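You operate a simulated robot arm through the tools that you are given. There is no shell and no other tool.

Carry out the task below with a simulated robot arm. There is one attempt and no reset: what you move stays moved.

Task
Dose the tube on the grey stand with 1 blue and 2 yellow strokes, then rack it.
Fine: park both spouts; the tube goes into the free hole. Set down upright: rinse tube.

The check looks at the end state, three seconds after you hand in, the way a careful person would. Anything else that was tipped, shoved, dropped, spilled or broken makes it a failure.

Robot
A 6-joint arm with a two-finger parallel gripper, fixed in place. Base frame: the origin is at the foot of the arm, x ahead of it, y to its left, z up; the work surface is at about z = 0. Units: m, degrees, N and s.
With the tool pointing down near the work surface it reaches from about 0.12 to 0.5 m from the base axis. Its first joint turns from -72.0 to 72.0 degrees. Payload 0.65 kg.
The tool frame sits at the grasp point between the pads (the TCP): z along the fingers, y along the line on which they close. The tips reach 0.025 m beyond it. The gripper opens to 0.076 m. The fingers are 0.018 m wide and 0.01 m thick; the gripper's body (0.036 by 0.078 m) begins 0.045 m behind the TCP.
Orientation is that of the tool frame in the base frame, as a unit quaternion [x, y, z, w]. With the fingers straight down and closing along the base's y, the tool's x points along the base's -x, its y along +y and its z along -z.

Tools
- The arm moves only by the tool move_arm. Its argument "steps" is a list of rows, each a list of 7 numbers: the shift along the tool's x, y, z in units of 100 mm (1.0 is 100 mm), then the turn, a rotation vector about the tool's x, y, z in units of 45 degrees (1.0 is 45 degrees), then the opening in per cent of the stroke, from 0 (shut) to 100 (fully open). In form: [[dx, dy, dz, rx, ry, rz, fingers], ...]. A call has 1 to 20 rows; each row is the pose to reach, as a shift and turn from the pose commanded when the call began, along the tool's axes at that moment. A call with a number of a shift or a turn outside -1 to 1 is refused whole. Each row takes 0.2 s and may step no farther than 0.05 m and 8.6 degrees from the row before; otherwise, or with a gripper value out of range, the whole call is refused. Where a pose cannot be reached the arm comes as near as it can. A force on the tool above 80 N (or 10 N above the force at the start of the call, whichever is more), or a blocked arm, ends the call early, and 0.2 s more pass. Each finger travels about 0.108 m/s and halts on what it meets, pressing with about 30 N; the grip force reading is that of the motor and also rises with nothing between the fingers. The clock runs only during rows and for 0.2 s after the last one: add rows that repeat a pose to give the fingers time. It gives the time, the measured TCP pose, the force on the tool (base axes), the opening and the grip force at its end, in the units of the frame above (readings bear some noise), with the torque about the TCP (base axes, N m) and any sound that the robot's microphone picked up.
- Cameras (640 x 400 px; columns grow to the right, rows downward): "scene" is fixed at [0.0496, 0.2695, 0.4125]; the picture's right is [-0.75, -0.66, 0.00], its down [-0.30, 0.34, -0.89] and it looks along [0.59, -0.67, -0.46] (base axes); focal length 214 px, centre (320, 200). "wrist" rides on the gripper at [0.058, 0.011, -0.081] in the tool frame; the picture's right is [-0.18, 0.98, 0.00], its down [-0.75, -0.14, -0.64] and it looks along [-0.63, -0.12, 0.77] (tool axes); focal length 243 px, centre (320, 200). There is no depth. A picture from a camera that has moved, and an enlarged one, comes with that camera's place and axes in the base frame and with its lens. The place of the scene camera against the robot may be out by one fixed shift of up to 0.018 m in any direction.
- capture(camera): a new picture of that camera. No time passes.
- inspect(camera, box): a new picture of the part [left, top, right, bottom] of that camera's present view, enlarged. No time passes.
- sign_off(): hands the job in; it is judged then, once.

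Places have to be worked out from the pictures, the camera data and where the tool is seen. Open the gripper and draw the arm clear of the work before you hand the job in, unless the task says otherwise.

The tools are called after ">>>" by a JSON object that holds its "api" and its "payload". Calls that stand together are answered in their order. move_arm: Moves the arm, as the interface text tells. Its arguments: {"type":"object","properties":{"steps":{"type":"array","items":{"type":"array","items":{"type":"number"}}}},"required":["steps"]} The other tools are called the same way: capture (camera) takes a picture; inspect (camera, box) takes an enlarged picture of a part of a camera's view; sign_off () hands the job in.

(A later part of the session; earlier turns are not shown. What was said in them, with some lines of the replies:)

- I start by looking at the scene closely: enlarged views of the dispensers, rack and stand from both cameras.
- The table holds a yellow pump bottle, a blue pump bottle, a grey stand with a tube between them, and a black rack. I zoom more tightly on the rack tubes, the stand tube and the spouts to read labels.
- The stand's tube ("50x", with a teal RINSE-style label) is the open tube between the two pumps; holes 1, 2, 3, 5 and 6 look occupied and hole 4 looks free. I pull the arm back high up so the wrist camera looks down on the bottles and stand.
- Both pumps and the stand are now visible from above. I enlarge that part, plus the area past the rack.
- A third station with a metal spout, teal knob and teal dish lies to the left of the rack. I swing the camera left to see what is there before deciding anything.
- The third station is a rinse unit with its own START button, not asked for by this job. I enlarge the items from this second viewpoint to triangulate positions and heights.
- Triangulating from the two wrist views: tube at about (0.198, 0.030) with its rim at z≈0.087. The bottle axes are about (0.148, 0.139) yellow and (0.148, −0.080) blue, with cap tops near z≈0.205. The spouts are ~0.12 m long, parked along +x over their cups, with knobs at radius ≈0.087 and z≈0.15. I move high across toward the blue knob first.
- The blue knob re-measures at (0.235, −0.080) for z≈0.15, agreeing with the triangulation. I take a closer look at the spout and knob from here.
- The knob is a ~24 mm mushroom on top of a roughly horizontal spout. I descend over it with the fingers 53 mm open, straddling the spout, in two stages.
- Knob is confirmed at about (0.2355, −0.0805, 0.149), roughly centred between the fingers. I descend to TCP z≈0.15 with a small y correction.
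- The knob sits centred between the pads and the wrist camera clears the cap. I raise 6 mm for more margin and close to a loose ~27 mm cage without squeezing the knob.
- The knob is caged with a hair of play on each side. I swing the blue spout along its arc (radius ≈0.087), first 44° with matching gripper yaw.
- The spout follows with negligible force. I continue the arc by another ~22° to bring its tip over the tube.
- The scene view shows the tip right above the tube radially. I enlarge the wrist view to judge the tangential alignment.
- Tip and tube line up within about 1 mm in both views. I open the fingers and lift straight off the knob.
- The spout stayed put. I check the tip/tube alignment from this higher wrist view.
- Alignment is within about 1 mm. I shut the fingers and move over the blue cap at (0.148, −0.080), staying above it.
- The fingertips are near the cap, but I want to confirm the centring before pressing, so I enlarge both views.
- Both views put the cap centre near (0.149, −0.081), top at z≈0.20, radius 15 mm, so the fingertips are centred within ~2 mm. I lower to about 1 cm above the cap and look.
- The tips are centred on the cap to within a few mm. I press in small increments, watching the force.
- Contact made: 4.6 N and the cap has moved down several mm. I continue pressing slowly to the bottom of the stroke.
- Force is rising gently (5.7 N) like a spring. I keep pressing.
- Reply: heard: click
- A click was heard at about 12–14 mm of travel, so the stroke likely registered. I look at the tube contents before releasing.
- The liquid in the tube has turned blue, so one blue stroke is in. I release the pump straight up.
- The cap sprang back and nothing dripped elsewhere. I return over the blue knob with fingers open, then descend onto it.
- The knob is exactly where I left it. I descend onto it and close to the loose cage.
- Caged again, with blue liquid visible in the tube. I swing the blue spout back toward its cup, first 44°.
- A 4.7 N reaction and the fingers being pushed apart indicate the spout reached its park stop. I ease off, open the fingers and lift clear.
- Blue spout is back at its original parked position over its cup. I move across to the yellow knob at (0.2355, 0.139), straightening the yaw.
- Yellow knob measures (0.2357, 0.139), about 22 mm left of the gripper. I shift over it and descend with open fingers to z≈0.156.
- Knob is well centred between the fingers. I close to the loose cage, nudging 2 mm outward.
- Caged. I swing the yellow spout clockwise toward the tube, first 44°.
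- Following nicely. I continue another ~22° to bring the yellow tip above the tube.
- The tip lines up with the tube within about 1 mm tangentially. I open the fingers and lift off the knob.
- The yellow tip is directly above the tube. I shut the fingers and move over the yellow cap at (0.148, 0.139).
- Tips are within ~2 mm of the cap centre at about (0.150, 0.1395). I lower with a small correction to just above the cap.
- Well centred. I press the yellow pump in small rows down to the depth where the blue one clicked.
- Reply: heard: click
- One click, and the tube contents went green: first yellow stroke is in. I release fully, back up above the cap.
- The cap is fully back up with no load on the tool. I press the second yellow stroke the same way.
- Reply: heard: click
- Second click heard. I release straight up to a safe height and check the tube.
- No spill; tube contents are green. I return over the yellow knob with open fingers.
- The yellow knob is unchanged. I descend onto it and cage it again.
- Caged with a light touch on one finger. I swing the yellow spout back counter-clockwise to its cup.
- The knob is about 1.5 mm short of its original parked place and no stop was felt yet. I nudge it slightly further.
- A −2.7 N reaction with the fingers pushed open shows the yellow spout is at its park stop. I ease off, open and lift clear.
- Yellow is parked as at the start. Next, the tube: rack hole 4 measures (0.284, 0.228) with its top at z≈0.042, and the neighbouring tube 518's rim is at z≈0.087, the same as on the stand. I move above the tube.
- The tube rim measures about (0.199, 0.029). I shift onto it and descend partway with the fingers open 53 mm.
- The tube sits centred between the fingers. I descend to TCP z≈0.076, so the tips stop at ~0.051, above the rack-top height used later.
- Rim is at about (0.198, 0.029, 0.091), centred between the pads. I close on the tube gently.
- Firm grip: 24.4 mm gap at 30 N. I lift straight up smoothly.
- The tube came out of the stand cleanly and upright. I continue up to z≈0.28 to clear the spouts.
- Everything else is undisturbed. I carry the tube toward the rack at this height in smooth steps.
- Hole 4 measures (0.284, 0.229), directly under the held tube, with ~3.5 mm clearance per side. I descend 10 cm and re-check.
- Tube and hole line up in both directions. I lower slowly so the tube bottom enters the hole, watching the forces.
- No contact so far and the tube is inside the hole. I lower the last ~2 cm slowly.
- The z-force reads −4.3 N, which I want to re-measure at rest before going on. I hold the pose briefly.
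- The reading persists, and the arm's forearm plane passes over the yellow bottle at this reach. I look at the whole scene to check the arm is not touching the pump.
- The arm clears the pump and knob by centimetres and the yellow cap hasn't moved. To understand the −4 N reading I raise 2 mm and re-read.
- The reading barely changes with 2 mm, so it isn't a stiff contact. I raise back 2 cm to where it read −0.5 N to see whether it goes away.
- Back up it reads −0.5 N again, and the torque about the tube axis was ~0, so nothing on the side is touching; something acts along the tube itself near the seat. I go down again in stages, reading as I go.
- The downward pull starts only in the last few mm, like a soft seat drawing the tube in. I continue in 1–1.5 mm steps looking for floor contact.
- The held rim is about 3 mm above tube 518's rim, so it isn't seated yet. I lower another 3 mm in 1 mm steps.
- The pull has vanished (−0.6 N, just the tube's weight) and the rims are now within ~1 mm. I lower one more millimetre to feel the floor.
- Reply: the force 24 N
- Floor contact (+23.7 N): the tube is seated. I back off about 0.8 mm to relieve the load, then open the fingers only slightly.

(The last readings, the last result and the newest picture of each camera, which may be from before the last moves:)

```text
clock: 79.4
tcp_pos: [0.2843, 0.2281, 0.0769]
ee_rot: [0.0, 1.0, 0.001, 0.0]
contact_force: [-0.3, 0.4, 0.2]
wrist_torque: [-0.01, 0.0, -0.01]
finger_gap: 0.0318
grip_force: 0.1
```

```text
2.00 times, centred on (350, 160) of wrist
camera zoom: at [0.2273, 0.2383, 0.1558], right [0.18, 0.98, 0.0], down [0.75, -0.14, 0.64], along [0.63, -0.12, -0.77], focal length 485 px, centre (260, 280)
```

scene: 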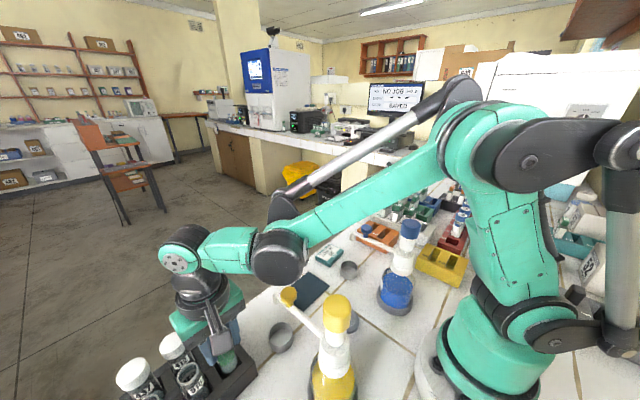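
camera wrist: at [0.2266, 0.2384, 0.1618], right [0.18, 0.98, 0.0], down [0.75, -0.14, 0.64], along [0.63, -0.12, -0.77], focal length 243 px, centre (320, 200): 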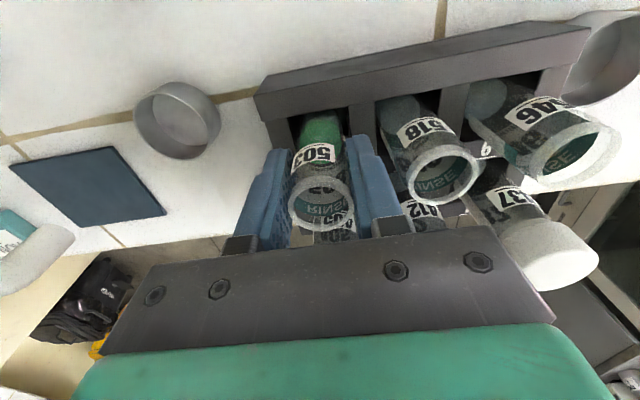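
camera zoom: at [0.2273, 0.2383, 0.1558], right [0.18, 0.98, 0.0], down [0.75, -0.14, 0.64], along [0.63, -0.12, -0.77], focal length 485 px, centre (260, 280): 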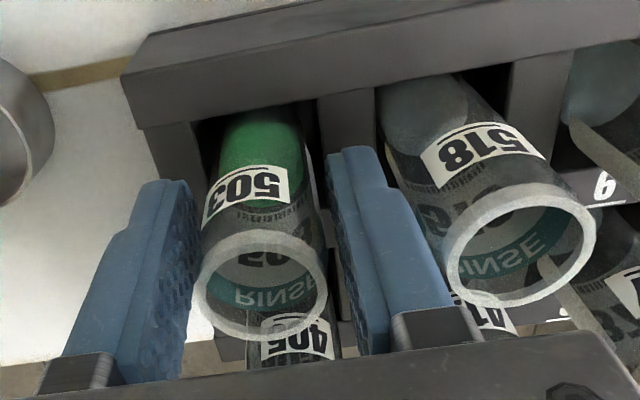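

The tube stands free between the open fingers. I lift straight up slowly.

>>> {"api": "move_arm", "payload": {"steps": [[0, 0, -0.03, 0, 0, 0, 42], [0, 0, -0.1, 0, 0, 0, 42], [0, 0, -0.2, 0, 0, 0, 42], [0, 0, -0.35, 0, 0, 0, 42], [0, 0, -0.5, 0, 0, 0, 42], [0, 0, -0.7, 0, 0, 0, 42], [0, 0, -0.9, 0, 0, 0, 42], [0, 0, -1.0, 0, 0, 0, 42]]}}

>>> {"api": "capture", "payload": {"camera": "wrist"}}

>>> {"api": "inspect", "payload": {"camera": "wrist", "box": [240, 0, 480, 170]}}

>>> {"api": "capture", "payload": {"camera": "scene"}}

```text
clock: 81.2
tcp_pos: [0.285, 0.2288, 0.1767]
ee_rot: [0.0, 1.0, 0.0, -0.001]
contact_force: [-0.1, 0.4, 0.6]
wrist_torque: [-0.02, -0.02, -0.01]
finger_gap: 0.0319
grip_force: 0.0
```

```text
taken
camera wrist: at [0.2273, 0.2386, 0.2564], right [0.18, 0.98, 0.0], down [0.75, -0.14, 0.64], along [0.63, -0.12, -0.77], focal length 243 px, centre (320, 200)
```

wrist: 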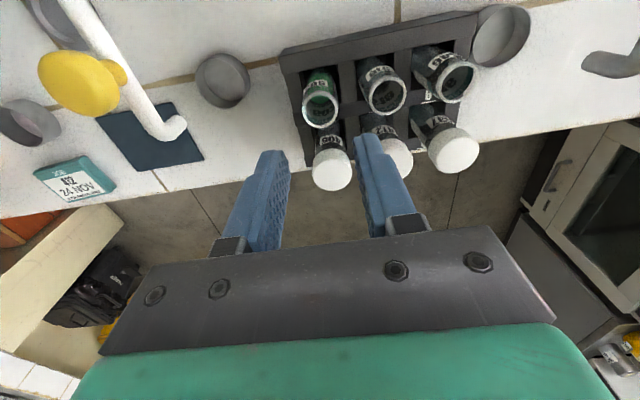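

```text
2.35 times, centred on (360, 85) of wrist
camera zoom: at [0.2273, 0.2386, 0.2564], right [0.18, 0.98, 0.0], down [0.75, -0.14, 0.64], along [0.63, -0.12, -0.77], focal length 571 px, centre (226, 471)
```

zoom: 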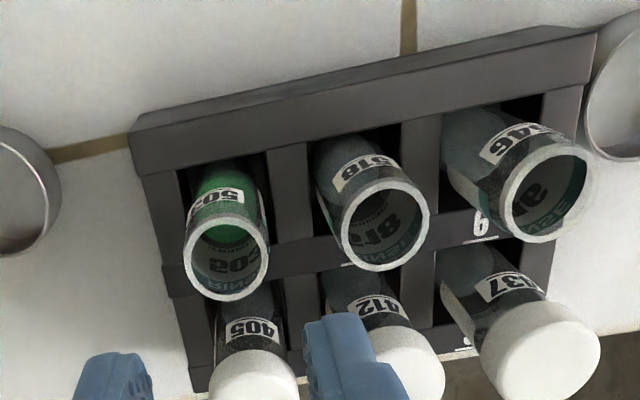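

```text
taken
```

scene: 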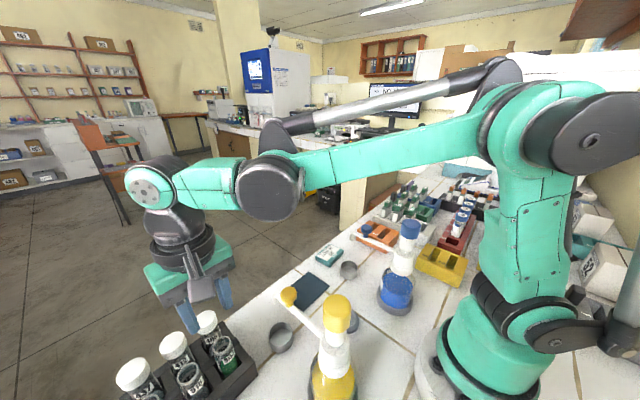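

The tube is upright in hole 4 and its neighbours are undisturbed. I lift further, open the gripper and draw the arm clear, then make a final check.

>>> {"api": "move_arm", "payload": {"steps": [[0, 0, -0.2, 0, 0, 0, 60], [0, 0, -0.5, 0, 0, 0, 100], [0, -0.2, -0.8, 0, 0, 0, 100], [0, -0.6, -1.0, 0, 0, 0, 100], [0, -1.0, -1.0, 0, 0, 0, 100]]}}

>>> {"api": "move_arm", "payload": {"steps": [[0, -0.4, -0.2, 0, 0, 0, 100], [0, -0.8, -0.5, 0, 0, 0, 100], [0, -1.0, -0.9, 0, 0, 0, 100], [0, -1.0, -1.0, 0, 0, 0, 100]]}}

>>> {"api": "capture", "payload": {"camera": "scene"}}

>>> {"api": "inspect", "payload": {"camera": "scene", "box": [100, 270, 300, 400]}}

>>> {"api": "inspect", "payload": {"camera": "scene", "box": [250, 200, 450, 400]}}

>>> {"api": "capture", "payload": {"camera": "wrist"}}

```text
clock: 82.4
tcp_pos: [0.284, 0.1276, 0.2764]
ee_rot: [-0.001, 1.0, 0.0, 0.0]
contact_force: [-0.4, -0.2, -0.1]
wrist_torque: [0.01, 0.0, 0.02]
finger_gap: 0.076
grip_force: 0.1
```

```text
clock: 83.4
tcp_pos: [0.2844, 0.0262, 0.3748]
ee_rot: [0.0, 1.0, 0.0, 0.0]
contact_force: [0.5, 1.1, -0.9]
wrist_torque: [0.03, -0.02, -0.01]
finger_gap: 0.0761
grip_force: 0.0
```

```text
taken
```

scene: 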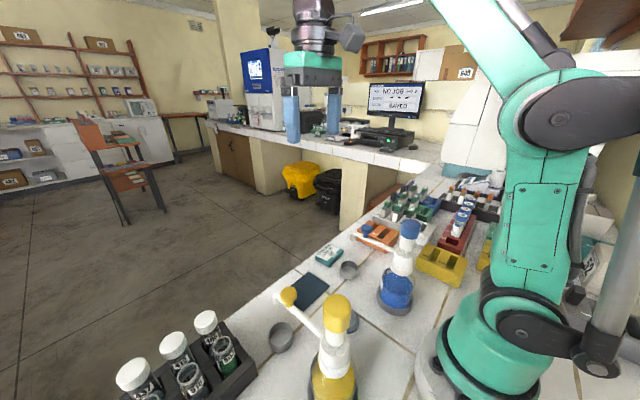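

```text
3.08 times, centred on (200, 335) of scene
camera zoom: at [0.0496, 0.2694, 0.4125], right [-0.75, -0.66, 0.0], down [-0.3, 0.34, -0.89], along [0.59, -0.67, -0.46], focal length 660 px, centre (689, -215)
```

zoom: 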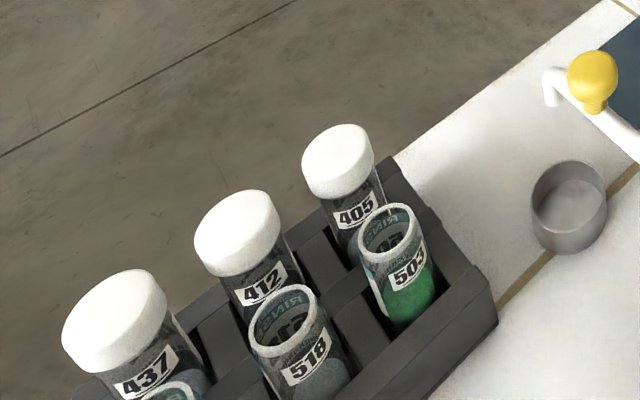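

```text
2.00 times, centred on (350, 300) of scene
camera zoom: at [0.0496, 0.2694, 0.4125], right [-0.75, -0.66, 0.0], down [-0.3, 0.34, -0.89], along [0.59, -0.67, -0.46], focal length 429 px, centre (260, 0)
```

zoom: 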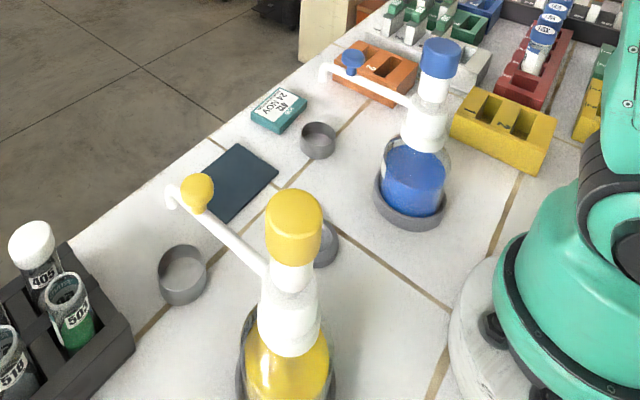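

```text
taken
camera wrist: at [0.2261, 0.0363, 0.4554], right [0.18, 0.98, 0.0], down [0.75, -0.14, 0.64], along [0.63, -0.12, -0.77], focal length 243 px, centre (320, 200)
```

wrist: 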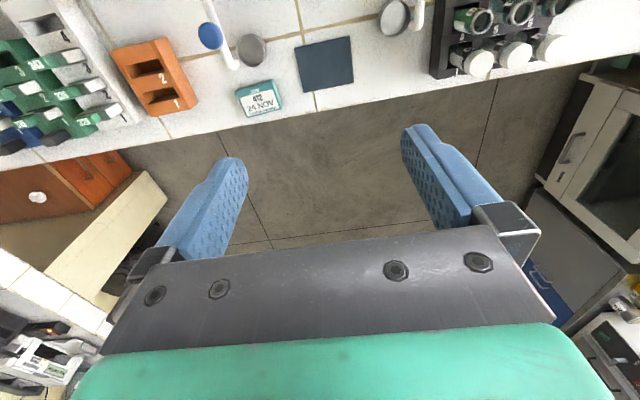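

Final views show tube 503 upright in hole 4 with its green mixture (1 blue and 2 yellow strokes). Both spouts are parked over their cups, the stand, cups, bottles and other tubes are where they were, and the arm is clear with the gripper open. I hand in the job.

>>> {"api": "sign_off", "payload": {}}

```text
The job is handed in.
```

I dosed the tube on the grey stand (tube 503) with 1 blue and 2 yellow strokes. It now stands upright in the free hole, number 4 of the black rack, and I've handed the job in.

- **Dosing:** Each of the three strokes gave one audible click. The liquid turned blue after the first stroke and green after the second. I saw no spills.
- **Spouts:** I swung both spouts back until they met their stops, over their own cups where they started.
- **Racking:** While lowering the tube, I felt an unexplained downward pull of about 4 N in the last few millimetres. It vanished before the tube reached the bottom. The tube then pressed on the hole floor at about 24 N for a moment before I eased off and released it. Its rim sits level with its neighbour, to within about a millimetre.
- **Everything else:** In the last pictures, the bottles, cups, stand, other tubes and job card look where they were at the start.
- **Rinse tube:** Tube 503 is labelled "RINSE", so I took "set down upright: rinse tube" to mean this tube. I did not move the other rinse tubes in the rack or use the rinse station.
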